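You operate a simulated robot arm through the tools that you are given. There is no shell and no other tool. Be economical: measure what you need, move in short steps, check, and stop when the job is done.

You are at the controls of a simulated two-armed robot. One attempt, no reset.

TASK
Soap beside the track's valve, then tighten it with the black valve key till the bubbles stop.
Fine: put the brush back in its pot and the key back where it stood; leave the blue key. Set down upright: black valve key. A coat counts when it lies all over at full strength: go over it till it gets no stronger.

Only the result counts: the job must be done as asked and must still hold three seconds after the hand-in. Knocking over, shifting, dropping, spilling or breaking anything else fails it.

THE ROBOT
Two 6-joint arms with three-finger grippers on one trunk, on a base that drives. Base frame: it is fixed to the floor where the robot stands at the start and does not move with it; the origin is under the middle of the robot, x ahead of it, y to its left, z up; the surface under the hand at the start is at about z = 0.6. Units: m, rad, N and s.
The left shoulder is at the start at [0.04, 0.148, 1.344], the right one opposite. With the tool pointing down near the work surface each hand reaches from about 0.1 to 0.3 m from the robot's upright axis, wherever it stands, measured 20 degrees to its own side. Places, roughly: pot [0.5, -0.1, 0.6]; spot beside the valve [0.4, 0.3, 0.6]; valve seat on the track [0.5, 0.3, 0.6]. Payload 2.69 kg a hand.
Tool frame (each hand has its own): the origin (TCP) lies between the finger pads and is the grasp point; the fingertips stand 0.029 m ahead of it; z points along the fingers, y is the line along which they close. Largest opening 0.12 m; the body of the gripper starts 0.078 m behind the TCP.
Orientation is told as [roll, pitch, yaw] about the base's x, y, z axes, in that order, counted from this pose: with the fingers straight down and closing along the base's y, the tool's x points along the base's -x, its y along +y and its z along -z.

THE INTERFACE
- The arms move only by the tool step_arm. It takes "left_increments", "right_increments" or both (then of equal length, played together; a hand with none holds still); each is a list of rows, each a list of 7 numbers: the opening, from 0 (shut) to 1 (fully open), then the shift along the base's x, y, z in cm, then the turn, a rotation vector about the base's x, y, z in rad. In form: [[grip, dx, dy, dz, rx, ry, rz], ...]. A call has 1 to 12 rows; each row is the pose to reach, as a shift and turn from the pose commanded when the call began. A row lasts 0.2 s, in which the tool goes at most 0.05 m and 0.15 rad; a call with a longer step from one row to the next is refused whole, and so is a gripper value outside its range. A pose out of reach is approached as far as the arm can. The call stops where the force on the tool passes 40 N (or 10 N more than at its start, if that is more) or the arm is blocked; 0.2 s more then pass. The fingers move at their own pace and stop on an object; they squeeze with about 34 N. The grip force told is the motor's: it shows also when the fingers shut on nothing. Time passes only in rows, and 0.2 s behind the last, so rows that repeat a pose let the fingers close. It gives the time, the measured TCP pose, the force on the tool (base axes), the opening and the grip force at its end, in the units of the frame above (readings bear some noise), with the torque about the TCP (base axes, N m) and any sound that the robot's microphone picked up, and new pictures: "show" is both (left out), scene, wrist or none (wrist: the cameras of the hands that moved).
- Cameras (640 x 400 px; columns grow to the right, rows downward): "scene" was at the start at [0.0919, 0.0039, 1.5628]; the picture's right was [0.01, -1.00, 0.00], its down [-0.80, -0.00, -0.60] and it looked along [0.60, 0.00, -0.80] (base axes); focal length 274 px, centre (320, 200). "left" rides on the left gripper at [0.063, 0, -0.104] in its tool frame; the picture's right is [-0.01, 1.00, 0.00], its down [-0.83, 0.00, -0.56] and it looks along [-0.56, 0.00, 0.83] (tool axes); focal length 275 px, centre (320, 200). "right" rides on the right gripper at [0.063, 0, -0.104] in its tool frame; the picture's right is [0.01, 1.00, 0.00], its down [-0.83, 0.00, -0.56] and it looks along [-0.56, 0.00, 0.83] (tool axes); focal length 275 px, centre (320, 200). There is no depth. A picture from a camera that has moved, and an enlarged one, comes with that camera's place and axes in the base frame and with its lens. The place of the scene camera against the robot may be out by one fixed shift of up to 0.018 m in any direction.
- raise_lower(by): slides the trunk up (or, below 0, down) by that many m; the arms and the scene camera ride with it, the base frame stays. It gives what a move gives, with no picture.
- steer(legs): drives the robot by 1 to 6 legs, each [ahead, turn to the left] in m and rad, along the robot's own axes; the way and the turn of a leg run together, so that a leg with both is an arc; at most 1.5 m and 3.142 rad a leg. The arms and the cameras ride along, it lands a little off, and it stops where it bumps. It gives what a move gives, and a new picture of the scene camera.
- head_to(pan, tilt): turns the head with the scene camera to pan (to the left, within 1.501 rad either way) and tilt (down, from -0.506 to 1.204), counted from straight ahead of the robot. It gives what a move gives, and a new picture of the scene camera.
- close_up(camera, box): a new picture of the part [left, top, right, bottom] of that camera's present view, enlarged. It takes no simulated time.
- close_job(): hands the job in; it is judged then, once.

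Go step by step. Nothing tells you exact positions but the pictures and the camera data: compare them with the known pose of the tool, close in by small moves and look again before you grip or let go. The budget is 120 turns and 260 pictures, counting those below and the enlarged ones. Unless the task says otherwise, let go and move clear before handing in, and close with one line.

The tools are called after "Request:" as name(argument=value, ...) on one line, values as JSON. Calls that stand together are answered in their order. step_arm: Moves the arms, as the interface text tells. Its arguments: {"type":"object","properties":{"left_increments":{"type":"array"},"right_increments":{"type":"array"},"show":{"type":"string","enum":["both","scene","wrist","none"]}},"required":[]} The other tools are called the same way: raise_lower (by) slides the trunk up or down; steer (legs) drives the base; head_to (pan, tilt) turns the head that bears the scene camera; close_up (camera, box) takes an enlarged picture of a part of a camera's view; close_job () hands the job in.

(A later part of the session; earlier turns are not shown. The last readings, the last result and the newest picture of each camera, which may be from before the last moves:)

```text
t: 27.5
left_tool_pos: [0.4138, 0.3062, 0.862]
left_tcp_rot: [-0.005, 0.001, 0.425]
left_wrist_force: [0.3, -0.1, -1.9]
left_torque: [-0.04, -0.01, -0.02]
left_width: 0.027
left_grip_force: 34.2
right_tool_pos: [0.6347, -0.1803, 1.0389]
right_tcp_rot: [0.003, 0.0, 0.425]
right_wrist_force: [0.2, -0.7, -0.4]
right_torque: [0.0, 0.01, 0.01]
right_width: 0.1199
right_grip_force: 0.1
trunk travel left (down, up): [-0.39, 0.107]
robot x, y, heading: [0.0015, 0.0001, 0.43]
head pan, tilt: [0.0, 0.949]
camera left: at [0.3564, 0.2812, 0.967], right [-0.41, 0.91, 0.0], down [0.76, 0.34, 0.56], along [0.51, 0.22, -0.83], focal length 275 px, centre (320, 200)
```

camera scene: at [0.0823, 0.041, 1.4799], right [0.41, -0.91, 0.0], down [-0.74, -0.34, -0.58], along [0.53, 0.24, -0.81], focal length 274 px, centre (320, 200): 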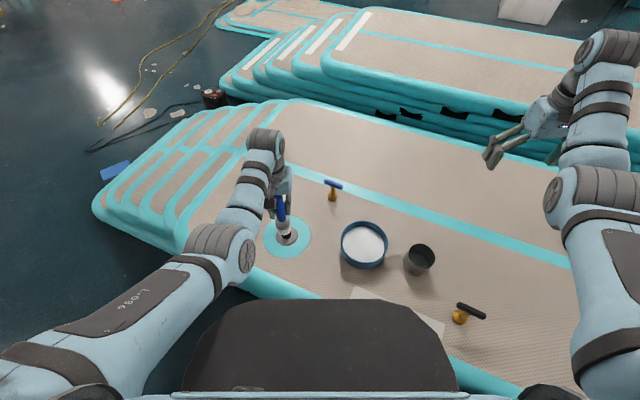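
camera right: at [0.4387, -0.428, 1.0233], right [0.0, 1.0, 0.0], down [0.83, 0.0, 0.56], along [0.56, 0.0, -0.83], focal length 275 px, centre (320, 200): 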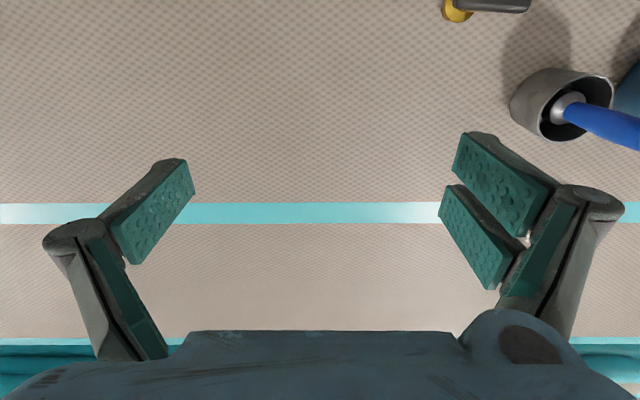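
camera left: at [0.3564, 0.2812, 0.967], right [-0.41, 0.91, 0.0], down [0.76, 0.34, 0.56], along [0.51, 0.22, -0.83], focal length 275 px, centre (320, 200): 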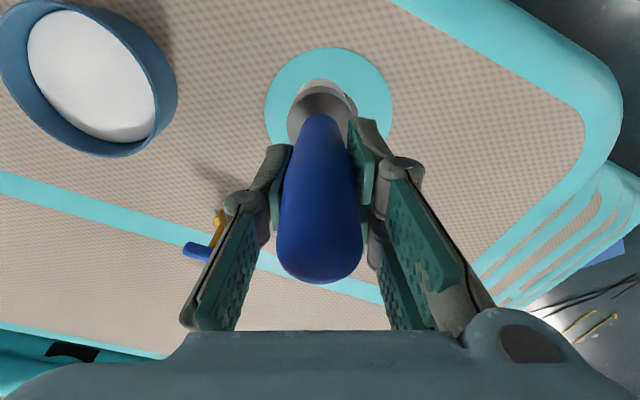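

The disc centre is at about (0.455, 0.338). I'll put the brush over the near side of the ring and lower toward it.

Request:
step_arm(left_increments=[[0, -1.6, 0.6, 0, 0, 0, 0], [0, -1.6, 0.6, 0, 0, 0, 0]], show="none")

Request:
raise_lower(by=-0.115)

Request:
close_up(camera="left", box=[160, 0, 480, 200])

Request:
close_up(camera="scene", box=[200, 140, 360, 260])

```text
t: 28.1
left_tool_pos: [0.3985, 0.3114, 0.8608]
left_tcp_rot: [-0.004, 0.0, 0.426]
left_wrist_force: [0.5, -0.4, -0.8]
left_torque: [0.0, -0.01, -0.02]
left_width: 0.0273
left_grip_force: 33.6
right_tool_pos: [0.6347, -0.1806, 1.0405]
right_tcp_rot: [0.002, 0.002, 0.425]
right_wrist_force: [0.6, 0.3, -0.9]
right_torque: [0.0, -0.02, 0.01]
right_width: 0.1198
right_grip_force: 0.0
trunk travel left (down, up): [-0.39, 0.107]
robot x, y, heading: [-0.0002, -0.0017, 0.43]
head pan, tilt: [0.0, 0.949]
```

```text
t: 29.6
left_tool_pos: [0.398, 0.3124, 0.7459]
left_tcp_rot: [-0.004, -0.001, 0.425]
left_wrist_force: [-0.1, -0.3, -2.0]
left_torque: [0.0, 0.02, 0.02]
left_width: 0.027
left_grip_force: 34.1
right_tool_pos: [0.6347, -0.1793, 0.9248]
right_tcp_rot: [0.0, 0.003, 0.427]
right_wrist_force: [-0.4, 0.4, -0.4]
right_torque: [0.02, 0.02, 0.03]
right_width: 0.1199
right_grip_force: 0.1
trunk travel left (down, up): [-0.275, 0.222]
robot x, y, heading: [-0.0016, 0.0019, 0.424]
head pan, tilt: [0.0, 0.949]
```

```text
2.00 times, centred on (320, 100) of left
camera zoom: at [0.3407, 0.287, 0.8512], right [-0.41, 0.91, 0.0], down [0.76, 0.34, 0.56], along [0.51, 0.22, -0.83], focal length 551 px, centre (320, 400)
```

zoom: 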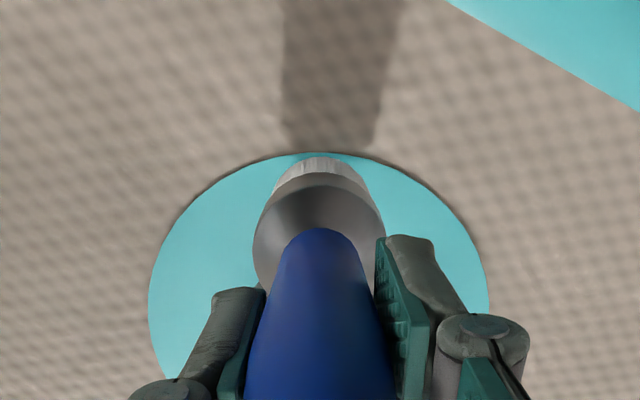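

```text
3.33 times, centred on (280, 200) of scene
camera zoom: at [0.0819, 0.0417, 1.3652], right [0.41, -0.91, 0.0], down [-0.74, -0.34, -0.58], along [0.53, 0.24, -0.81], focal length 914 px, centre (453, 200)
```

zoom: 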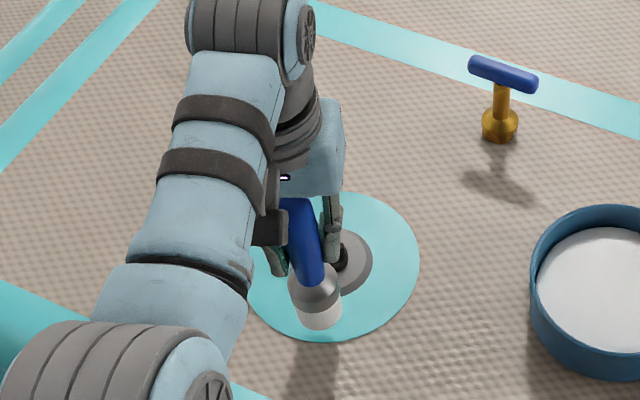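

The brush hangs just above the near side of the ring, clear of the valve plate. I'll press down in small steps.

Request:
step_arm(left_increments=[[0, 0, 0, -0.6, 0, 0, 0], [0, 0, 0, -1.2, 0, 0, 0], [0, 0, 0, -1.7, 0, 0, 0], [0, 0, 0, -2.1, 0, 0, 0], [0, 0, 0, -2.1, 0, 0, 0]], show="none")

Request:
close_up(camera="left", box=[160, 0, 480, 200])

Request:
close_up(camera="scene", box=[200, 140, 360, 260])

```text
t: 30.8
left_tool_pos: [0.3973, 0.3116, 0.7249]
left_tcp_rot: [-0.005, 0.0, 0.428]
left_wrist_force: [0.2, -0.2, -0.2]
left_torque: [0.01, -0.02, 0.03]
left_width: 0.0272
left_grip_force: 33.9
right_tool_pos: [0.6343, -0.1806, 0.9248]
right_tcp_rot: [0.002, 0.003, 0.426]
right_wrist_force: [0.3, -0.1, 0.0]
right_torque: [-0.01, -0.01, 0.04]
right_width: 0.1199
right_grip_force: 0.1
trunk travel left (down, up): [-0.275, 0.222]
robot x, y, heading: [0.0026, 0.0019, 0.429]
head pan, tilt: [0.0, 0.949]
```

```text
2.00 times, centred on (320, 100) of left
camera zoom: at [0.3408, 0.2872, 0.8304], right [-0.41, 0.91, 0.0], down [0.76, 0.34, 0.56], along [0.51, 0.22, -0.83], focal length 551 px, centre (320, 400)
```

zoom: 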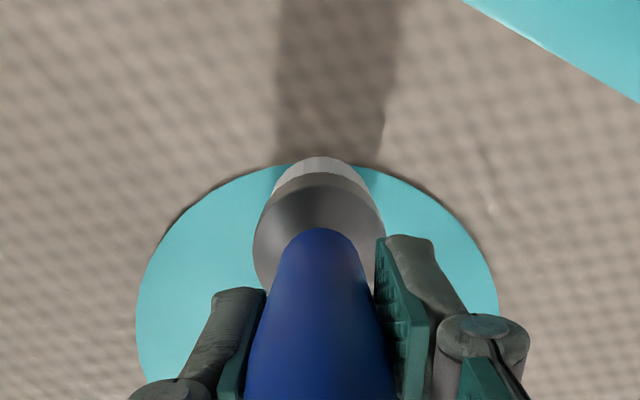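

```text
3.33 times, centred on (280, 200) of scene
camera zoom: at [0.0821, 0.0417, 1.3652], right [0.41, -0.91, 0.0], down [-0.74, -0.34, -0.58], along [0.53, 0.24, -0.81], focal length 914 px, centre (453, 200)
```

zoom: 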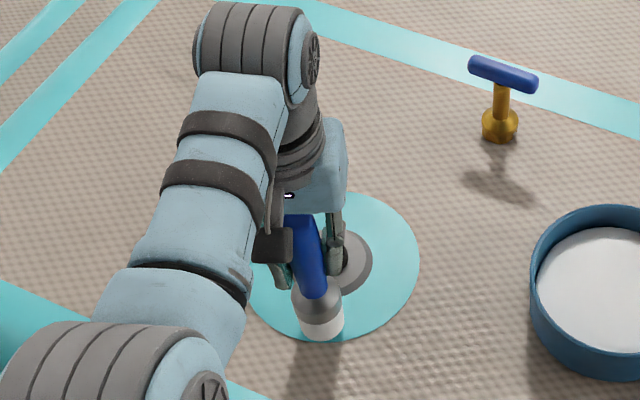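

There's no contact yet, so I'll keep going down gently.

Request:
step_arm(left_increments=[[0, 0, 0, -0.4, 0, 0, 0], [0, 0, 0, -0.8, 0, 0, 0], [0, 0, 0, -1.2, 0, 0, 0], [0, 0, 0, -1.2, 0, 0, 0]], show="none")

Request:
close_up(camera="scene", box=[200, 140, 360, 260])

```text
t: 31.8
left_tool_pos: [0.3989, 0.3116, 0.7157]
left_tcp_rot: [-0.003, -0.003, 0.43]
left_wrist_force: [-1.0, 0.4, 18.3]
left_torque: [-0.08, 0.36, 0.0]
left_width: 0.0271
left_grip_force: 33.6
right_tool_pos: [0.633, -0.1812, 0.9259]
right_tcp_rot: [0.001, -0.003, 0.426]
right_wrist_force: [-0.3, 0.7, 0.1]
right_torque: [0.0, 0.0, 0.01]
right_width: 0.1201
right_grip_force: 0.0
trunk travel left (down, up): [-0.275, 0.222]
robot x, y, heading: [-0.0003, 0.0039, 0.425]
head pan, tilt: [0.0, 0.949]
```

```text
3.33 times, centred on (280, 200) of scene
camera zoom: at [0.0796, 0.0399, 1.3656], right [0.41, -0.91, 0.0], down [-0.74, -0.34, -0.58], along [0.53, 0.24, -0.81], focal length 914 px, centre (453, 200)
```

zoom: 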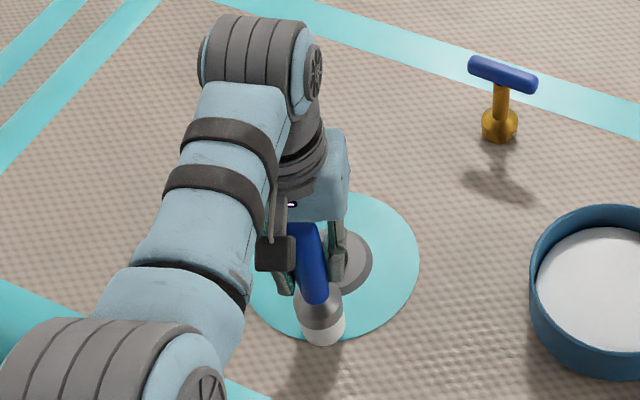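

The bristles touch the disc at z ≈ 0.717. I'll stroke along the near arc of the ring with light pressure and look at what the coat does.

Request:
step_arm(left_increments=[[0, 0, 0, 0.2, 0, 0, 0], [0, -0.57, 2.11, 0.2, 0, 0, 0], [0, -0.38, 4.29, 0.2, 0, 0, 0], [0, 0.25, 5.81, 0.2, 0, 0, 0], [0, -0.38, 4.29, 0.2, 0, 0, 0], [0, -0.57, 2.11, 0.2, 0, 0, 0], [0, 0, 0, 0.2, 0, 0, 0], [0, 1.26, -1.79, 0.2, 0, 0, 0], [0, 3.05, -3.05, 0.2, 0, 0, 0], [0, 4.08, -3.43, 0.2, 0, 0, 0], [0, 2.8, -2.9, 3, 0, 0, 0], [0, 1.26, -1.79, 5, 0, 0, 0]], show="both")

Request:
close_up(camera="left", box=[160, 0, 480, 200])

Request:
close_up(camera="scene", box=[200, 140, 360, 260])

```text
t: 34.4
left_tool_pos: [0.4124, 0.2963, 0.7634]
left_tcp_rot: [-0.004, 0.001, 0.427]
left_wrist_force: [-0.1, 0.2, -1.4]
left_torque: [0.02, -0.02, 0.02]
left_width: 0.0272
left_grip_force: 34.3
left hand out of reach, approached as far as the arm can: row 10
right_tool_pos: [0.6344, -0.1804, 0.9249]
right_tcp_rot: [-0.001, 0.002, 0.426]
right_wrist_force: [-0.2, -0.2, -1.0]
right_torque: [0.01, -0.04, 0.0]
right_width: 0.1201
right_grip_force: 0.2
trunk travel left (down, up): [-0.275, 0.222]
robot x, y, heading: [-0.0002, 0.0008, 0.43]
head pan, tilt: [0.0, 0.949]
camera scene: at [0.0815, 0.042, 1.3653], right [0.41, -0.91, 0.0], down [-0.74, -0.34, -0.58], along [0.53, 0.24, -0.81], focal length 274 px, centre (320, 200)
camera left: at [0.3545, 0.2714, 0.8687], right [-0.41, 0.91, 0.0], down [0.76, 0.34, 0.56], along [0.51, 0.22, -0.83], focal length 275 px, centre (320, 200)
```

scene: 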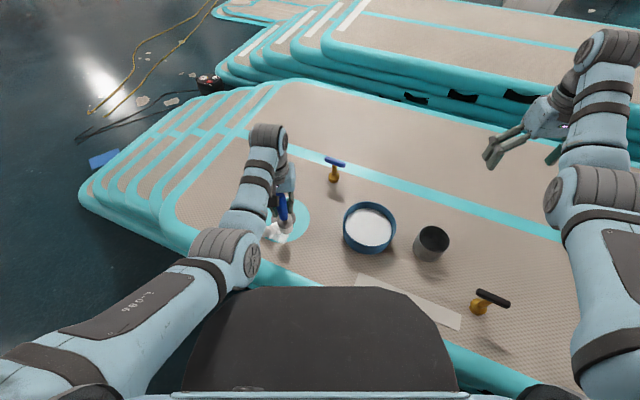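
left: 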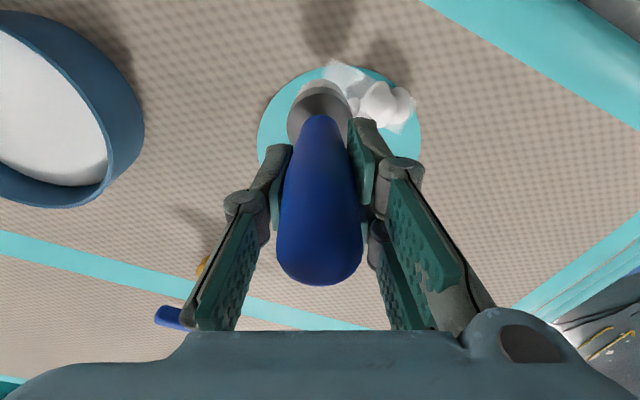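

```text
2.00 times, centred on (320, 100) of left
camera zoom: at [0.3545, 0.2714, 0.8687], right [-0.41, 0.91, 0.0], down [0.76, 0.34, 0.56], along [0.51, 0.22, -0.83], focal length 551 px, centre (320, 400)
```

zoom: 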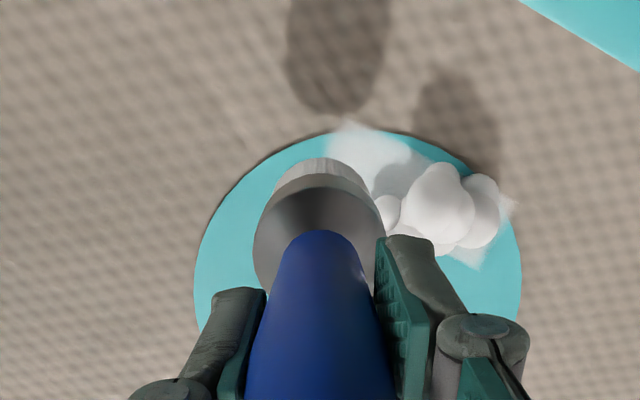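

```text
3.33 times, centred on (280, 200) of scene
camera zoom: at [0.0815, 0.042, 1.3653], right [0.41, -0.91, 0.0], down [-0.74, -0.34, -0.58], along [0.53, 0.24, -0.81], focal length 914 px, centre (453, 200)
```

zoom: 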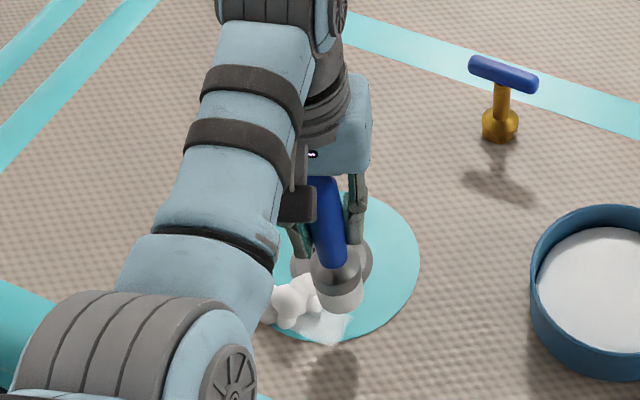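

A soap coat has appeared on a strip about x 0.375–0.415, y 0.295–0.385, with bubbles on it. That strip is the spot, so I'll lower the trunk 3 cm for reach and work it in repeated strokes.

Request:
raise_lower(by=-0.03)

Request:
step_arm(left_increments=[[0, -1.8, 0, 0, 0, 0, 0], [0, -1.8, 0, -1.7, 0, 0, 0], [0, -1.8, 3, -1.7, 0, 0, 0], [0, -1.8, 6, -1.7, 0, 0, 0], [0, -1.8, 9, -1.7, 0, 0, 0], [0, -2.8, 9, -1.7, 0, 0, 0], [0, -2.8, 6, -1.7, 0, 0, 0], [0, -2.8, 3, -1.7, 0, 0, 0], [0, -2.8, 0, -1.7, 0, 0, 0], [0, -0.8, 0, -1.7, 0, 0, 0], [0, -0.8, 3, -1.7, 0, 0, 0], [0, -0.8, 6, -1.7, 0, 0, 0]], show="none")

```text
t: 35.1
left_tool_pos: [0.4122, 0.2972, 0.7334]
left_tcp_rot: [-0.003, 0.0, 0.428]
left_wrist_force: [0.6, 0.1, -1.5]
left_torque: [0.03, -0.01, -0.02]
left_width: 0.0272
left_grip_force: 34.3
right_tool_pos: [0.6343, -0.1797, 0.8947]
right_tcp_rot: [0.001, 0.001, 0.427]
right_wrist_force: [0.2, 0.2, 0.5]
right_torque: [0.0, -0.03, 0.0]
right_width: 0.12
right_grip_force: 0.1
trunk travel left (down, up): [-0.245, 0.252]
robot x, y, heading: [-0.0002, 0.0021, 0.425]
head pan, tilt: [0.0, 0.949]
```

```text
t: 37.8
left_tool_pos: [0.4054, 0.3568, 0.716]
left_tcp_rot: [-0.004, 0.0, 0.426]
left_wrist_force: [-2.9, -0.9, 6.0]
left_torque: [-0.1, 0.22, 0.02]
left_width: 0.0274
left_grip_force: 33.9
right_tool_pos: [0.6347, -0.18, 0.8972]
right_tcp_rot: [0.0, 0.003, 0.428]
right_wrist_force: [1.1, -0.1, -0.5]
right_torque: [-0.01, 0.0, -0.05]
right_width: 0.12
right_grip_force: 0.1
trunk travel left (down, up): [-0.245, 0.252]
robot x, y, heading: [0.0028, 0.0014, 0.429]
head pan, tilt: [0.0, 0.949]
```

Contact force is about 6 N, which is good. I'll do another pass, then lift to look.

Request:
step_arm(left_increments=[[0, 0, 3, 0, 0, 0, 0], [0, -1, 3, 0, 0, 0, 0], [0, -1, 0, 0, 0, 0, 0], [0, -1, -3, 0, 0, 0, 0], [0, -1, -6, 0, 0, 0, 0], [0, -2, -6, 0, 0, 0, 0], [0, -2, -3, 0, 0, 0, 0], [0, -2, 0, 0, 0, 0, 0], [0, -2, 3, 0, 0, 0, 0], [0, -1, 3, 2, 0, 0, 0], [0, 0, 1, 5, 0, 0, 0], [0, 2, -3, 7, 0, 0, 0]], show="none")

Request:
close_up(camera="left", box=[160, 0, 480, 200])

Request:
close_up(camera="scene", box=[200, 140, 360, 260])

```text
t: 40.4
left_tool_pos: [0.4248, 0.3281, 0.7864]
left_tcp_rot: [-0.002, 0.001, 0.426]
left_wrist_force: [0.7, 0.0, -0.6]
left_torque: [0.02, 0.0, -0.01]
left_width: 0.027
left_grip_force: 34.0
right_tool_pos: [0.6351, -0.1822, 0.8941]
right_tcp_rot: [0.003, 0.003, 0.425]
right_wrist_force: [0.0, 0.0, 0.6]
right_torque: [0.03, 0.03, -0.02]
right_width: 0.1199
right_grip_force: 0.2
trunk travel left (down, up): [-0.245, 0.252]
robot x, y, heading: [0.0023, -0.0001, 0.432]
head pan, tilt: [0.0, 0.949]
```

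```text
2.00 times, centred on (320, 100) of left
camera zoom: at [0.3675, 0.3016, 0.892], right [-0.41, 0.91, 0.0], down [0.76, 0.34, 0.56], along [0.51, 0.23, -0.83], focal length 551 px, centre (320, 400)
```

zoom: 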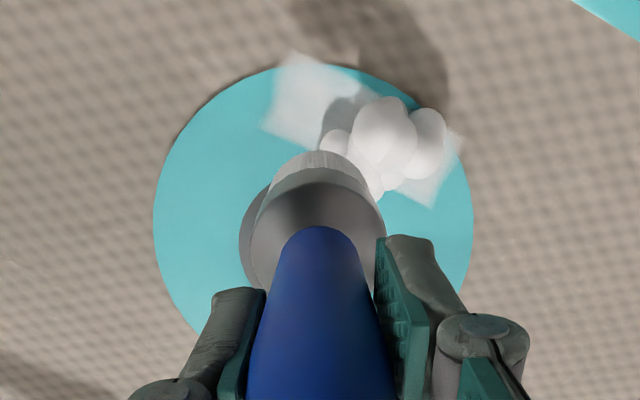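

```text
3.33 times, centred on (280, 200) of scene
camera zoom: at [0.0828, 0.0399, 1.3356], right [0.41, -0.91, 0.0], down [-0.74, -0.34, -0.58], along [0.53, 0.24, -0.81], focal length 914 px, centre (453, 200)
```

zoom: 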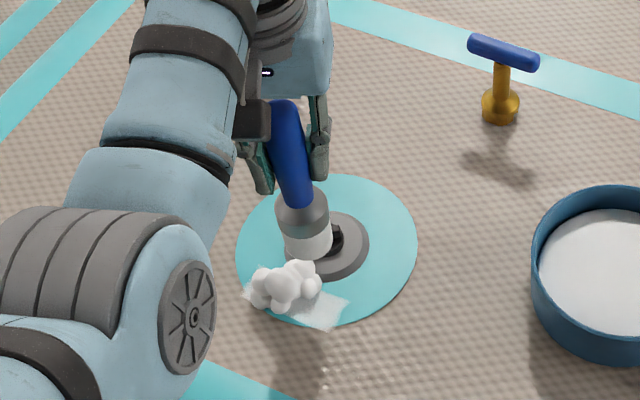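

The strip is about x 0.379–0.413, y 0.293–0.385. I'll look closer at how strong and even the coat is.

Request:
close_up(camera="left", box=[270, 15, 410, 115])

Request:
close_up(camera="scene", box=[255, 195, 305, 230])

```text
4.00 times, centred on (340, 65) of left
camera zoom: at [0.3675, 0.3016, 0.892], right [-0.41, 0.91, 0.0], down [0.76, 0.34, 0.56], along [0.51, 0.23, -0.83], focal length 1101 px, centre (240, 740)
```

zoom: 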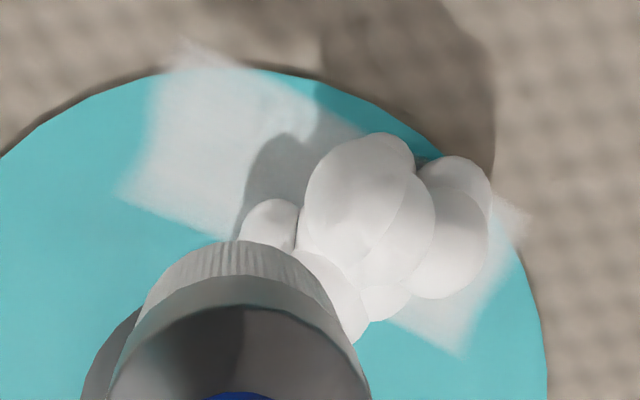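

```text
11.43 times, centred on (280, 212) of scene
camera zoom: at [0.0828, 0.0399, 1.3356], right [0.41, -0.91, 0.0], down [-0.74, -0.34, -0.58], along [0.53, 0.24, -0.81], focal length 3134 px, centre (777, 57)
```

zoom: 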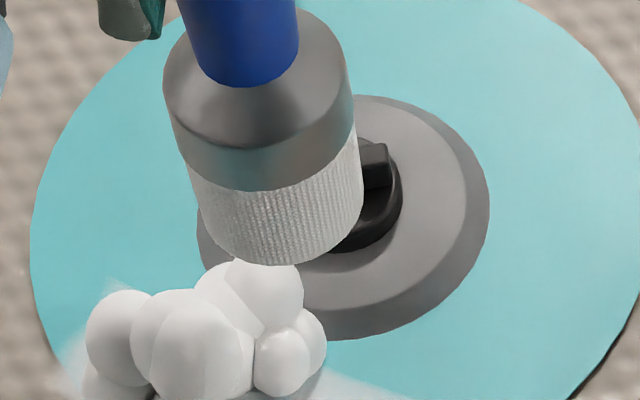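

The coat looks fairly even. I'll go over the whole strip again with two full passes and compare.

Request:
step_arm(left_increments=[[0, -2.1, -3.8, -2, 0, 0, 0], [0, -2.1, -3.8, -6, 0, 0, 0], [0, -2.1, -3.8, -7.1, 0, 0, 0], [0, -2.1, -0.8, -7.1, 0, 0, 0], [0, -2.1, 2.2, -7.1, 0, 0, 0], [0, -2.1, 5.2, -7.1, 0, 0, 0], [0, -2.1, 6.4, -7.1, 0, 0, 0], [0, -3.1, 6.4, -7.1, 0, 0, 0], [0, -3.1, 3.2, -7.1, 0, 0, 0], [0, -3.1, 0, -7.1, 0, 0, 0], [0, -3.1, -3.8, -7.1, 0, 0, 0], [0, -4.6, -3.8, -7.1, 0, 0, 0]], show="none")

Request:
step_arm(left_increments=[[0, 0, 3, 0, 0, 0, 0], [0, 0, 6, 0, 0, 0, 0], [0, 0, 9, 0, 0, 0, 0], [0, 0, 10, 0, 0, 0, 0], [0, 1.2, 10, 0, 0, 0, 0], [0, 1.2, 7, 0, 0, 0, 0], [0, 1.2, 3.5, 0, 0, 0, 0], [0, 1.2, 0, 0, 0, 0, 0], [0, 2.5, 0, 0, 0, 0, 0], [0, 2.5, 3.5, 0, 0, 0, 0], [0, 2.5, 7, 0, 0, 0, 0], [0, 2.5, 10, 0, 0, 0, 0]], show="none")

Request:
step_arm(left_increments=[[0, 0, 0, 2, 0, 0, 0], [0, 0, -3, 5, 0, 0, 0], [0, 2, -6, 7, 0, 0, 0], [0, 2, -6, 7, 0, 0, 0]], show="none")

Request:
close_up(camera="left", box=[270, 15, 410, 115])

```text
t: 43.0
left_tool_pos: [0.3772, 0.2879, 0.7182]
left_tcp_rot: [-0.003, 0.0, 0.428]
left_wrist_force: [-0.2, -0.1, -0.4]
left_torque: [0.02, -0.02, 0.03]
left_width: 0.0271
left_grip_force: 34.2
right_tool_pos: [0.6358, -0.1795, 0.8954]
right_tcp_rot: [-0.001, 0.0, 0.426]
right_wrist_force: [-0.2, 0.1, 0.0]
right_torque: [0.01, -0.06, 0.01]
right_width: 0.12
right_grip_force: 0.1
trunk travel left (down, up): [-0.245, 0.252]
robot x, y, heading: [0.0029, 0.0015, 0.425]
head pan, tilt: [0.0, 0.949]
```

```text
t: 45.5
left_tool_pos: [0.4046, 0.3883, 0.7155]
left_tcp_rot: [-0.005, 0.0, 0.428]
left_wrist_force: [0.2, 0.4, -0.4]
left_torque: [-0.02, -0.03, 0.01]
left_width: 0.0269
left_grip_force: 34.4
right_tool_pos: [0.6335, -0.1804, 0.8943]
right_tcp_rot: [-0.001, 0.002, 0.426]
right_wrist_force: [0.2, 0.5, -0.3]
right_torque: [0.01, -0.01, 0.02]
right_width: 0.1202
right_grip_force: 0.1
trunk travel left (down, up): [-0.245, 0.252]
robot x, y, heading: [0.0016, -0.0025, 0.432]
head pan, tilt: [0.0, 0.949]
```

```text
t: 46.5
left_tool_pos: [0.4228, 0.3274, 0.7861]
left_tcp_rot: [-0.004, -0.001, 0.427]
left_wrist_force: [0.5, 0.6, -1.4]
left_torque: [-0.02, 0.01, -0.02]
left_width: 0.0271
left_grip_force: 34.3
right_tool_pos: [0.6342, -0.1794, 0.8946]
right_tcp_rot: [-0.002, 0.001, 0.427]
right_wrist_force: [-0.4, -0.3, -0.7]
right_torque: [-0.02, 0.03, 0.02]
right_width: 0.1201
right_grip_force: 0.1
trunk travel left (down, up): [-0.245, 0.252]
robot x, y, heading: [0.0005, 0.0011, 0.421]
head pan, tilt: [0.0, 0.949]
```

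```text
4.00 times, centred on (340, 65) of left
camera zoom: at [0.3658, 0.3036, 0.8906], right [-0.41, 0.91, 0.0], down [0.76, 0.34, 0.56], along [0.51, 0.22, -0.83], focal length 1101 px, centre (240, 740)
```

zoom: 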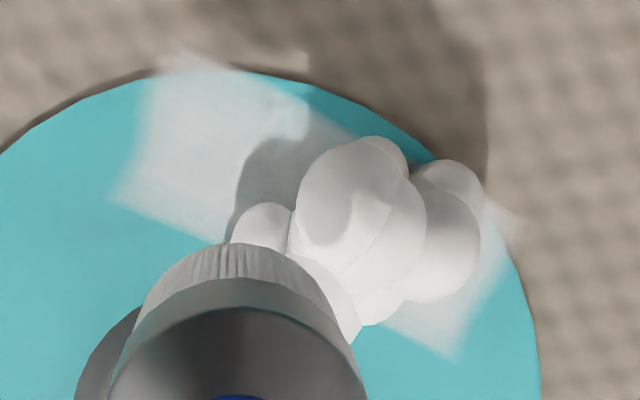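

The coat looks the same as before, but some of those strokes barely touched. I'll make one more pass a little lower to be sure it's at full strength.

Request:
step_arm(left_increments=[[0, -2.0, -3.5, -2, 0, 0, 0], [0, -2.0, -3.5, -6, 0, 0, 0], [0, -2.0, -3.5, -7.3, 0, 0, 0], [0, -2.0, -0.8, -7.3, 0, 0, 0], [0, -2.0, 2.2, -7.3, 0, 0, 0], [0, -2.0, 5.8, -7.3, 0, 0, 0], [0, -3.0, 5.8, -7.3, 0, 0, 0], [0, -3.0, 3.2, -7.3, 0, 0, 0], [0, -3.0, 0, -7.3, 0, 0, 0], [0, -3.0, -3.5, -7.3, 0, 0, 0], [0, -4.0, -3.5, -7.3, 0, 0, 0]], show="none")

Request:
step_arm(left_increments=[[0, 0, 3, 0, 0, 0, 0], [0, 0, 6, 0, 0, 0, 0], [0, 0, 9.3, 0, 0, 0, 0], [0, 1, 9.3, 0, 0, 0, 0], [0, 1, 6.5, 0, 0, 0, 0], [0, 1, 3.5, 0, 0, 0, 0], [0, 1, 0, 0, 0, 0, 0], [0, 2.0, 0, 0, 0, 0, 0], [0, 2.0, 3.5, 0, 0, 0, 0], [0, 2.0, 6.5, 0, 0, 0, 0], [0, 2.0, 9.3, 0, 0, 0, 0]], show="none")

Request:
step_arm(left_increments=[[0, 0, 0, 2, 0, 0, 0], [0, 0, -3, 5, 0, 0, 0], [0, 2, -6, 7.3, 0, 0, 0], [0, 2, -6, 7.3, 0, 0, 0]], show="none")

Request:
close_up(camera="left", box=[270, 15, 410, 115])

```text
t: 49.0
left_tool_pos: [0.3821, 0.2922, 0.7143]
left_tcp_rot: [-0.006, 0.002, 0.427]
left_wrist_force: [-0.2, 0.1, -0.5]
left_torque: [0.0, 0.01, 0.04]
left_width: 0.027
left_grip_force: 34.6
right_tool_pos: [0.6346, -0.1803, 0.8943]
right_tcp_rot: [0.0, 0.002, 0.426]
right_wrist_force: [-0.2, 1.0, 1.3]
right_torque: [-0.02, -0.04, 0.01]
right_width: 0.1199
right_grip_force: 0.1
trunk travel left (down, up): [-0.245, 0.252]
robot x, y, heading: [0.0024, -0.0031, 0.428]
head pan, tilt: [0.0, 0.949]
```

```text
t: 51.4
left_tool_pos: [0.4037, 0.3876, 0.7123]
left_tcp_rot: [-0.004, -0.002, 0.426]
left_wrist_force: [1.5, -2.4, 3.4]
left_torque: [-0.08, -0.14, -0.02]
left_width: 0.0269
left_grip_force: 34.0
right_tool_pos: [0.634, -0.1812, 0.8958]
right_tcp_rot: [0.001, 0.0, 0.426]
right_wrist_force: [-0.2, -0.4, 0.2]
right_torque: [0.0, -0.01, 0.0]
right_width: 0.1202
right_grip_force: 0.0
trunk travel left (down, up): [-0.245, 0.252]
robot x, y, heading: [-0.0011, 0.0012, 0.428]
head pan, tilt: [0.0, 0.949]
```

```text
t: 52.4
left_tool_pos: [0.4225, 0.327, 0.7856]
left_tcp_rot: [-0.004, 0.0, 0.427]
left_wrist_force: [0.1, 0.6, -1.2]
left_torque: [-0.01, -0.02, -0.04]
left_width: 0.0268
left_grip_force: 34.0
right_tool_pos: [0.6344, -0.1804, 0.8942]
right_tcp_rot: [0.0, 0.001, 0.427]
right_wrist_force: [0.3, 0.3, 0.0]
right_torque: [-0.03, 0.0, 0.0]
right_width: 0.1201
right_grip_force: 0.0
trunk travel left (down, up): [-0.245, 0.252]
robot x, y, heading: [-0.0009, 0.0011, 0.426]
head pan, tilt: [0.0, 0.949]
```

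```text
4.00 times, centred on (340, 65) of left
camera zoom: at [0.3651, 0.3016, 0.8908], right [-0.41, 0.91, 0.0], down [0.76, 0.34, 0.56], along [0.51, 0.22, -0.83], focal length 1101 px, centre (240, 740)
```

zoom: 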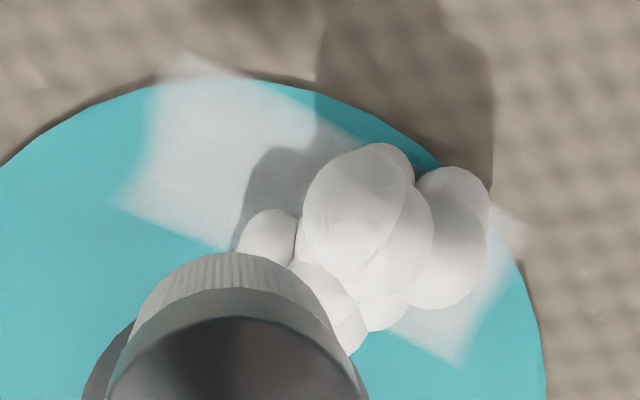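

There's no further change after two more full passes, and the bristles are still white, so the coat is saturated. I'll lift and take the brush back to the pot.

Request:
raise_lower(by=0.11)

Request:
steer(legs=[[0, -0.826]])

Request:
step_arm(left_increments=[[0, 0, 0, 0, 0, 0, 0]], show="wrist")

```text
t: 53.8
left_tool_pos: [0.4231, 0.3267, 0.8953]
left_tcp_rot: [-0.003, -0.002, 0.428]
left_wrist_force: [-0.1, -0.6, -1.5]
left_torque: [-0.03, 0.04, 0.0]
left_width: 0.0269
left_grip_force: 34.2
right_tool_pos: [0.6344, -0.1793, 1.0046]
right_tcp_rot: [-0.001, 0.003, 0.425]
right_wrist_force: [0.0, -0.7, -0.4]
right_torque: [-0.02, 0.02, -0.01]
right_width: 0.12
right_grip_force: 0.1
trunk travel left (down, up): [-0.355, 0.142]
robot x, y, heading: [0.0021, 0.0002, 0.43]
head pan, tilt: [0.0, 0.949]
```

```text
t: 56.3
left_tool_pos: [0.5271, -0.088, 0.8948]
left_tcp_rot: [-0.004, -0.001, -0.397]
left_wrist_force: [-0.2, -0.4, -0.7]
left_torque: [0.03, -0.05, -0.01]
left_width: 0.0269
left_grip_force: 34.1
right_tool_pos: [0.2998, -0.5885, 1.0042]
right_tcp_rot: [0.001, 0.001, -0.396]
right_wrist_force: [0.0, -0.4, -0.2]
right_torque: [-0.02, 0.0, 0.02]
right_width: 0.1201
right_grip_force: 0.1
trunk travel left (down, up): [-0.355, 0.142]
robot x, y, heading: [0.0008, 0.0019, -0.394]
head pan, tilt: [0.0, 0.949]
camera scene: at [0.0835, -0.0325, 1.4446], right [-0.38, -0.92, 0.0], down [-0.75, 0.31, -0.58], along [0.54, -0.22, -0.81], focal length 274 px, centre (320, 200)
```

scene: 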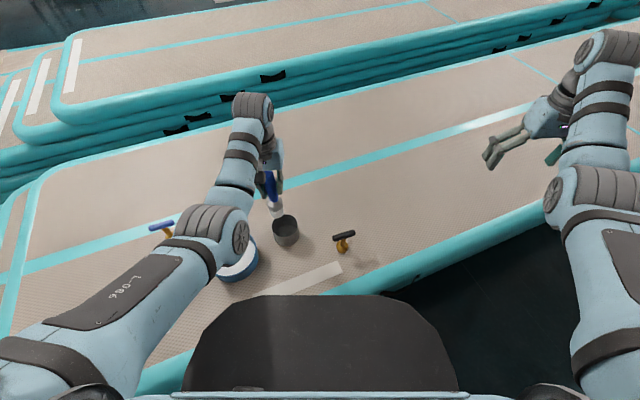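

```text
t: 56.7
left_tool_pos: [0.5267, -0.0873, 0.8946]
left_tcp_rot: [-0.004, 0.001, -0.397]
left_wrist_force: [0.5, 0.3, -1.2]
left_torque: [0.0, -0.01, 0.02]
left_width: 0.0266
left_grip_force: 34.1
right_tool_pos: [0.2998, -0.5878, 1.004]
right_tcp_rot: [0.002, 0.0, -0.395]
right_wrist_force: [-0.5, 0.1, 0.7]
right_torque: [-0.06, 0.02, 0.02]
right_width: 0.1198
right_grip_force: 0.0
trunk travel left (down, up): [-0.355, 0.142]
robot x, y, heading: [0.0033, 0.0014, -0.395]
head pan, tilt: [0.0, 0.949]
camera left: at [0.4691, -0.0621, 0.9997], right [0.39, 0.92, 0.0], down [0.77, -0.32, 0.56], along [0.51, -0.22, -0.83], focal length 275 px, centre (320, 200)
```

left: 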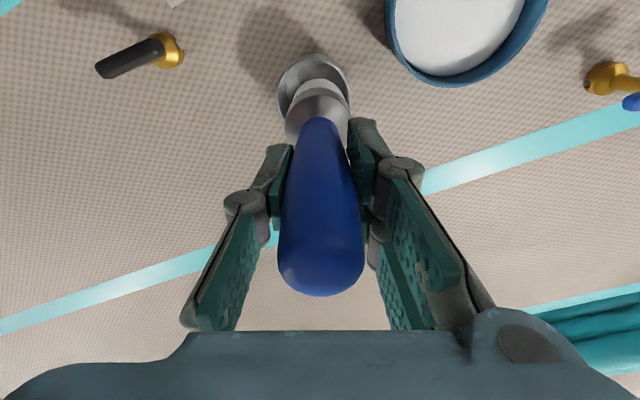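

I'm back beside the pot. I'll move to the exact spot the brush was picked from, above the pot.

Request:
step_arm(left_increments=[[0, 0.9, -0.9, -1.5, 0, 0, 0], [0, 1.73, -1.72, -3, 0, 0, 0], [0, 1.73, -1.72, -3, 0, 0, 0]], show="wrist")

Request:
close_up(camera="scene", box=[220, 140, 350, 270])

```text
t: 57.5
left_tool_pos: [0.5451, -0.1039, 0.865]
left_tcp_rot: [-0.003, 0.0, -0.393]
left_wrist_force: [-0.5, 0.0, -0.7]
left_torque: [-0.03, 0.01, 0.01]
left_width: 0.027
left_grip_force: 33.8
right_tool_pos: [0.2994, -0.5882, 1.0032]
right_tcp_rot: [-0.001, 0.003, -0.395]
right_wrist_force: [-0.4, 0.9, 0.0]
right_torque: [-0.02, -0.01, -0.01]
right_width: 0.1197
right_grip_force: 0.1
trunk travel left (down, up): [-0.355, 0.142]
robot x, y, heading: [0.0011, -0.0014, -0.397]
head pan, tilt: [0.0, 0.949]
camera left: at [0.4867, -0.0783, 0.9696], right [0.39, 0.92, 0.0], down [0.77, -0.32, 0.56], along [0.51, -0.22, -0.83], focal length 275 px, centre (320, 200)
```

left: 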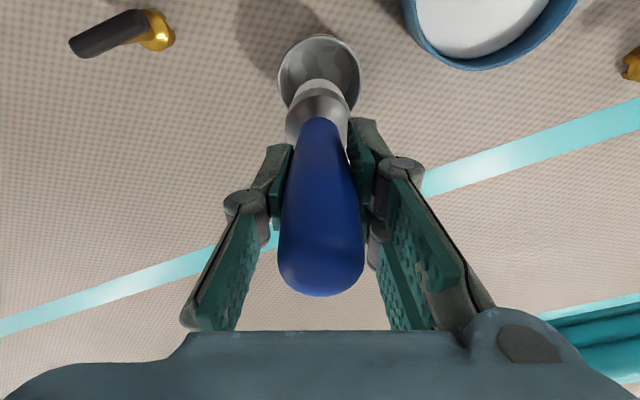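

```text
3.08 times, centred on (285, 205) of scene
camera zoom: at [0.0829, -0.0326, 1.4447], right [-0.38, -0.92, 0.0], down [-0.75, 0.31, -0.58], along [0.54, -0.22, -0.81], focal length 844 px, centre (428, 185)
```

zoom: 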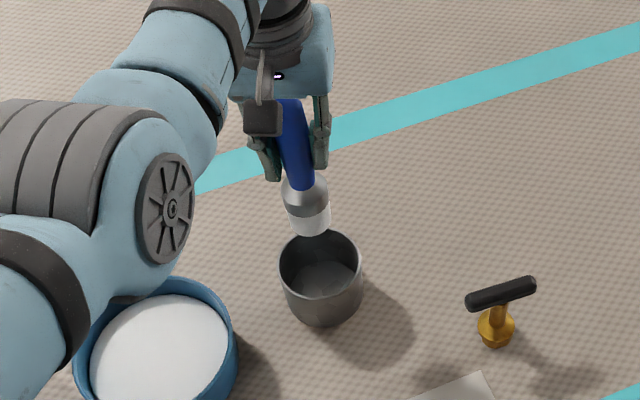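

The brush is above the pot with the pickup alignment. I'll lower it by trunk and then finish gently.

Request:
raise_lower(by=-0.125)

Request:
close_up(camera="left", box=[200, 50, 440, 200])

```text
t: 59.0
left_tool_pos: [0.5435, -0.1029, 0.7415]
left_tcp_rot: [-0.003, 0.0, -0.398]
left_wrist_force: [0.1, -0.2, -0.7]
left_torque: [0.02, 0.01, -0.01]
left_width: 0.0267
left_grip_force: 33.7
right_tool_pos: [0.2998, -0.5879, 0.8812]
right_tcp_rot: [0.001, 0.002, -0.396]
right_wrist_force: [0.4, 0.6, -0.2]
right_torque: [-0.01, -0.01, 0.05]
right_width: 0.1201
right_grip_force: 0.1
trunk travel left (down, up): [-0.23, 0.267]
robot x, y, heading: [0.0003, 0.0002, -0.394]
head pan, tilt: [0.0, 0.949]
```

```text
2.67 times, centred on (320, 125) of left
camera zoom: at [0.4867, -0.0784, 0.8458], right [0.39, 0.92, 0.0], down [0.77, -0.32, 0.56], along [0.51, -0.22, -0.83], focal length 734 px, centre (320, 400)
```

zoom: 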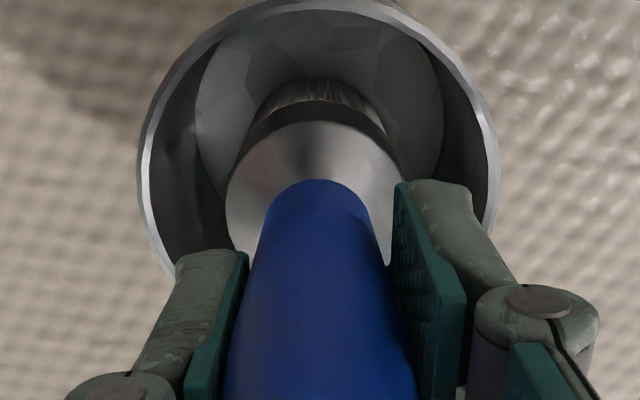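

The brush is inside the pot. I'll lower the last bit with force checks.

Request:
step_arm(left_increments=[[0, 0, 0, -0.7, 0, 0, 0], [0, 0, 0, -1.3, 0, 0, 0], [0, 0, 0, -1.7, 0, 0, 0], [0, 0, 0, -1.9, 0, 0, 0]], show="none")

```text
t: 60.0
left_tool_pos: [0.5427, -0.1034, 0.7229]
left_tcp_rot: [-0.005, -0.005, -0.395]
left_wrist_force: [1.0, 0.2, -0.3]
left_torque: [0.02, 0.02, 0.0]
left_width: 0.0268
left_grip_force: 33.8
right_tool_pos: [0.2994, -0.5894, 0.8793]
right_tcp_rot: [0.003, 0.002, -0.397]
right_wrist_force: [0.6, -0.9, 0.9]
right_torque: [-0.01, 0.01, 0.0]
right_width: 0.1202
right_grip_force: 0.1
trunk travel left (down, up): [-0.23, 0.267]
robot x, y, heading: [0.0006, 0.0026, -0.4]
head pan, tilt: [0.0, 0.949]
```

Request:
step_arm(left_increments=[[0, 0, 0, -0.2, 0, 0, 0], [0, 0, 0, -0.4, 0, 0, 0], [0, 0, 0, -0.6, 0, 0, 0], [0, 0, 0, -0.8, 0, 0, 0]], show="wrist")

```text
t: 61.0
left_tool_pos: [0.5418, -0.1024, 0.7197]
left_tcp_rot: [-0.004, -0.008, -0.395]
left_wrist_force: [2.3, -1.6, 23.3]
left_torque: [-0.14, -0.6, -0.03]
left_width: 0.0267
left_grip_force: 34.5
left hand out of reach, approached as far as the arm can: row 3, 4
right_tool_pos: [0.2973, -0.5875, 0.8816]
right_tcp_rot: [0.002, -0.003, -0.395]
right_wrist_force: [-0.6, 0.4, 0.5]
right_torque: [0.01, 0.01, 0.01]
right_width: 0.1202
right_grip_force: 0.2
trunk travel left (down, up): [-0.23, 0.267]
robot x, y, heading: [-0.0002, -0.0023, -0.397]
head pan, tilt: [0.0, 0.949]
camera left: at [0.4827, -0.0766, 0.8232], right [0.39, 0.92, 0.0], down [0.76, -0.32, 0.56], along [0.52, -0.22, -0.83], focal length 275 px, centre (320, 200)
```

left: 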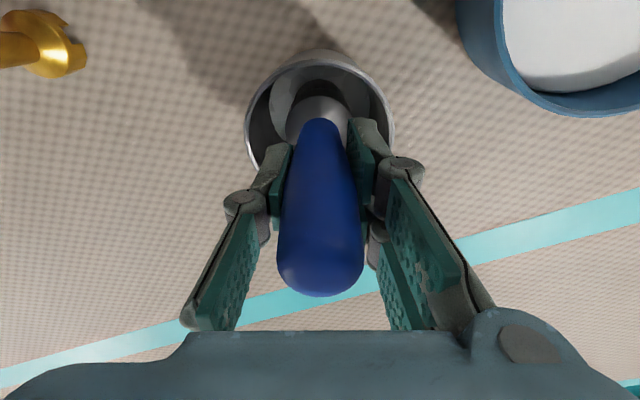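

The brush is seated on the pot floor. I'll ease off the pressure and open.

Request:
step_arm(left_increments=[[0, 0, 0, 0.5, 0, 0, 0], [0.3, 0, 0, 0.6, 0, 0, 0], [0.5, 0, 0, 0.6, 0, 0, 0], [0.8, 0, 0, 0.6, 0, 0, 0], [0.8, 0, 0, 0.6, 0, 0, 0]], show="wrist")

```text
t: 62.2
left_tool_pos: [0.541, -0.1006, 0.721]
left_tcp_rot: [-0.004, -0.001, -0.396]
left_wrist_force: [-0.3, 0.0, 0.1]
left_torque: [0.0, 0.03, 0.01]
left_width: 0.0961
left_grip_force: 0.1
right_tool_pos: [0.3003, -0.5878, 0.8798]
right_tcp_rot: [0.001, 0.002, -0.396]
right_wrist_force: [-0.3, -0.2, -0.4]
right_torque: [-0.02, -0.03, 0.01]
right_width: 0.1197
right_grip_force: 0.0
trunk travel left (down, up): [-0.23, 0.267]
robot x, y, heading: [-0.0014, -0.0017, -0.392]
head pan, tilt: [0.0, 0.949]
camera left: at [0.4844, -0.0756, 0.8258], right [0.39, 0.92, 0.0], down [0.77, -0.32, 0.56], along [0.51, -0.22, -0.83], focal length 275 px, centre (320, 200)
```

left: 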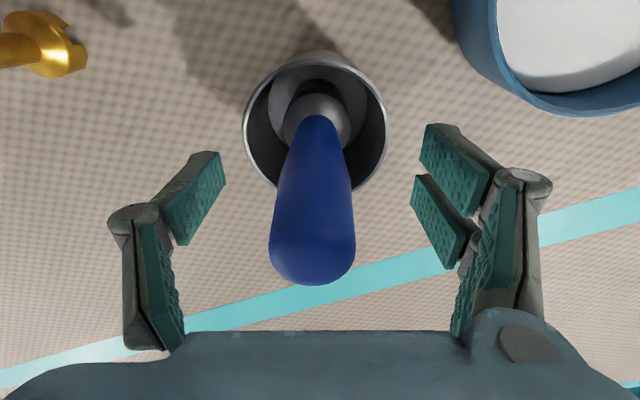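

The brush stands free in the pot. I'll raise clear and turn right so the black key comes in front of the left arm.

Request:
raise_lower(by=0.15)

Request:
steer(legs=[[0, -0.39]])

Request:
step_arm(left_increments=[[1, 0, 0, 0, 0, 0, 0]], show="wrist")

Request:
close_up(camera="scene", box=[180, 120, 380, 280])

```text
t: 64.0
left_tool_pos: [0.5416, -0.1013, 0.8699]
left_tcp_rot: [-0.003, 0.0, -0.396]
left_wrist_force: [-0.2, -1.0, -0.3]
left_torque: [0.02, -0.03, 0.01]
left_width: 0.096
left_grip_force: 0.0
right_tool_pos: [0.2992, -0.5879, 1.0297]
right_tcp_rot: [0.004, 0.001, -0.397]
right_wrist_force: [0.1, 0.1, -0.7]
right_torque: [-0.02, -0.02, -0.02]
right_width: 0.12
right_grip_force: 0.0
trunk travel left (down, up): [-0.38, 0.117]
robot x, y, heading: [0.0, 0.0011, -0.399]
head pan, tilt: [0.0, 0.949]
```

```text
t: 65.6
left_tool_pos: [0.4638, -0.2972, 0.8699]
left_tcp_rot: [-0.004, 0.001, -0.783]
left_wrist_force: [-0.5, 0.4, -0.1]
left_torque: [-0.03, 0.0, 0.02]
left_width: 0.0961
left_grip_force: 0.1
right_tool_pos: [0.0553, -0.657, 1.0296]
right_tcp_rot: [0.001, 0.0, -0.784]
right_wrist_force: [0.9, -0.1, -0.1]
right_torque: [-0.01, -0.04, -0.02]
right_width: 0.1199
right_grip_force: 0.1
trunk travel left (down, up): [-0.38, 0.117]
robot x, y, heading: [-0.0011, 0.0011, -0.781]
head pan, tilt: [0.0, 0.949]
camera scene: at [0.064, -0.062, 1.4698], right [-0.7, -0.71, 0.0], down [-0.58, 0.57, -0.58], along [0.41, -0.41, -0.81], focal length 274 px, centre (320, 200)
```

scene: 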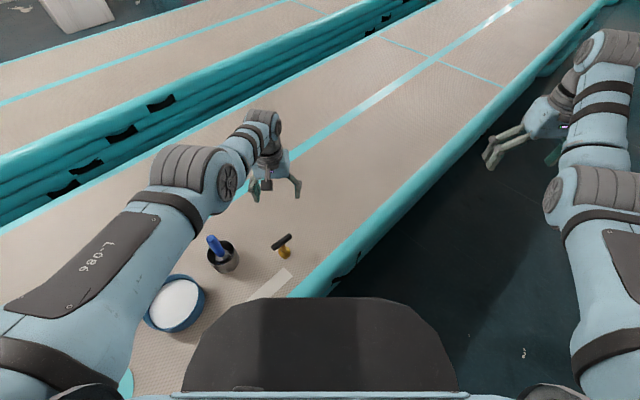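

```text
t: 66.0
left_tool_pos: [0.4633, -0.2983, 0.8693]
left_tcp_rot: [-0.002, 0.0, -0.782]
left_wrist_force: [-0.5, -0.9, 0.4]
left_torque: [0.02, -0.01, 0.02]
left_width: 0.1199
left_grip_force: 0.1
right_tool_pos: [0.0549, -0.6589, 1.0302]
right_tcp_rot: [-0.001, 0.001, -0.785]
right_wrist_force: [-0.6, 0.5, 0.0]
right_torque: [-0.03, -0.01, 0.01]
right_width: 0.1199
right_grip_force: 0.0
trunk travel left (down, up): [-0.38, 0.117]
robot x, y, heading: [-0.0026, -0.0008, -0.783]
head pan, tilt: [0.0, 0.949]
camera left: at [0.42, -0.2531, 0.9747], right [0.71, 0.71, 0.0], down [0.59, -0.59, 0.56], along [0.39, -0.4, -0.83], focal length 275 px, centre (320, 200)
```

left: 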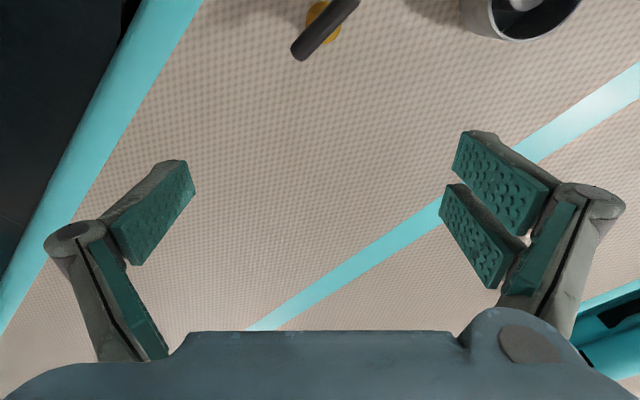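

```text
2.50 times, centred on (280, 200) of scene
camera zoom: at [0.0631, -0.0626, 1.4698], right [-0.71, -0.71, 0.0], down [-0.58, 0.57, -0.58], along [0.41, -0.41, -0.81], focal length 686 px, centre (420, 200)
```

zoom: 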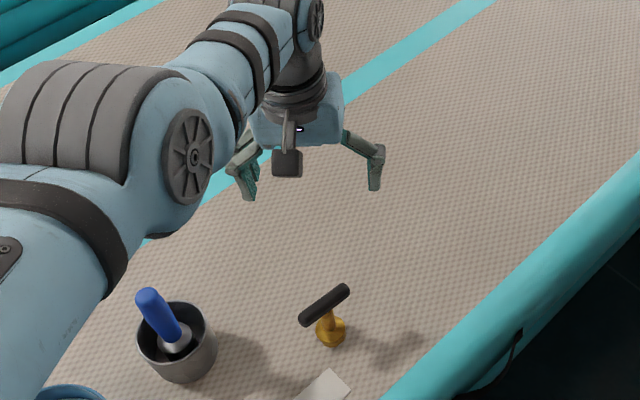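

The black key stands at about (0.429, -0.258) with its bar along y. I'll pull the hand back a little to get a good look at its foot and slot.

Request:
step_arm(left_increments=[[1, -1.8, 2.1, -1.5, 0, 0, 0], [1, -3.5, 4.2, -3, 0, 0, 0], [1, -3.5, 4.2, -3, 0, 0, 0]], show="wrist")

Request:
close_up(camera="left", box=[260, 20, 400, 120])

Request:
close_up(camera="scene", box=[255, 225, 315, 270])

```text
t: 66.8
left_tool_pos: [0.4497, -0.2861, 0.8233]
left_tcp_rot: [-0.004, 0.003, -0.783]
left_wrist_force: [0.5, 0.8, -0.4]
left_torque: [0.0, 0.02, 0.01]
left_width: 0.1199
left_grip_force: 0.1
left hand out of reach, approached as far as the arm can: row 1, 2, 3
right_tool_pos: [0.0545, -0.6578, 1.029]
right_tcp_rot: [0.002, 0.001, -0.784]
right_wrist_force: [0.0, -0.1, 0.2]
right_torque: [0.0, -0.01, -0.01]
right_width: 0.1201
right_grip_force: 0.1
trunk travel left (down, up): [-0.38, 0.117]
robot x, y, heading: [0.0001, -0.0007, -0.78]
head pan, tilt: [0.0, 0.949]
camera left: at [0.4055, -0.2413, 0.9291], right [0.71, 0.71, 0.0], down [0.59, -0.59, 0.55], along [0.39, -0.39, -0.83], focal length 275 px, centre (320, 200)
```

left: 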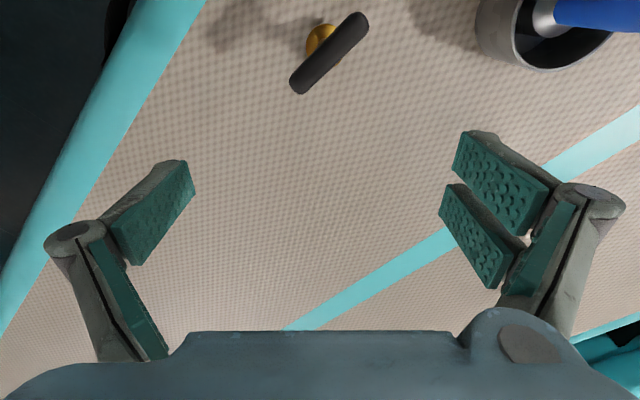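

```text
4.00 times, centred on (330, 70) of left
camera zoom: at [0.4055, -0.2413, 0.9291], right [0.71, 0.71, 0.0], down [0.59, -0.59, 0.55], along [0.39, -0.39, -0.83], focal length 1101 px, centre (280, 720)
```

zoom: 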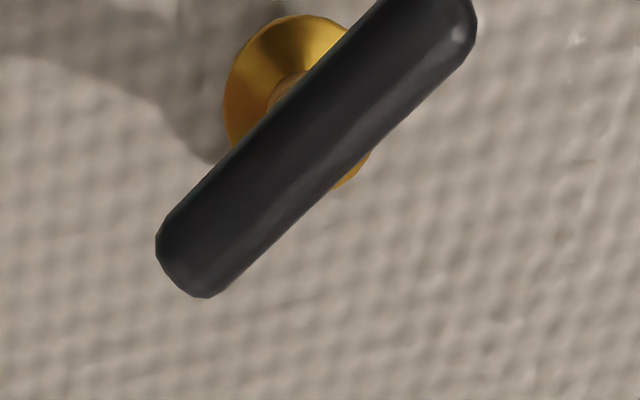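

```text
8.89 times, centred on (285, 248) of scene
camera zoom: at [0.0631, -0.0625, 1.4698], right [-0.7, -0.71, 0.0], down [-0.58, 0.57, -0.58], along [0.41, -0.41, -0.81], focal length 2438 px, centre (631, -222)
```

zoom: 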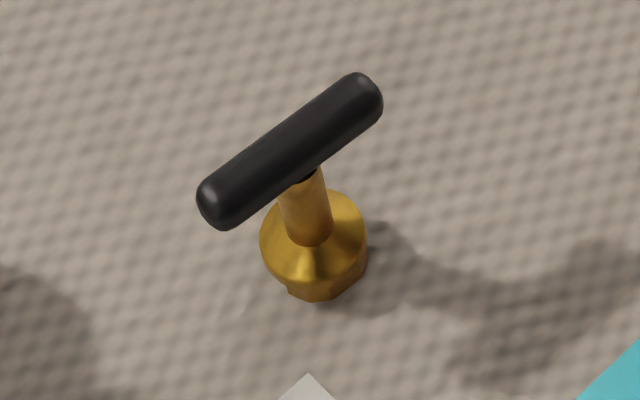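

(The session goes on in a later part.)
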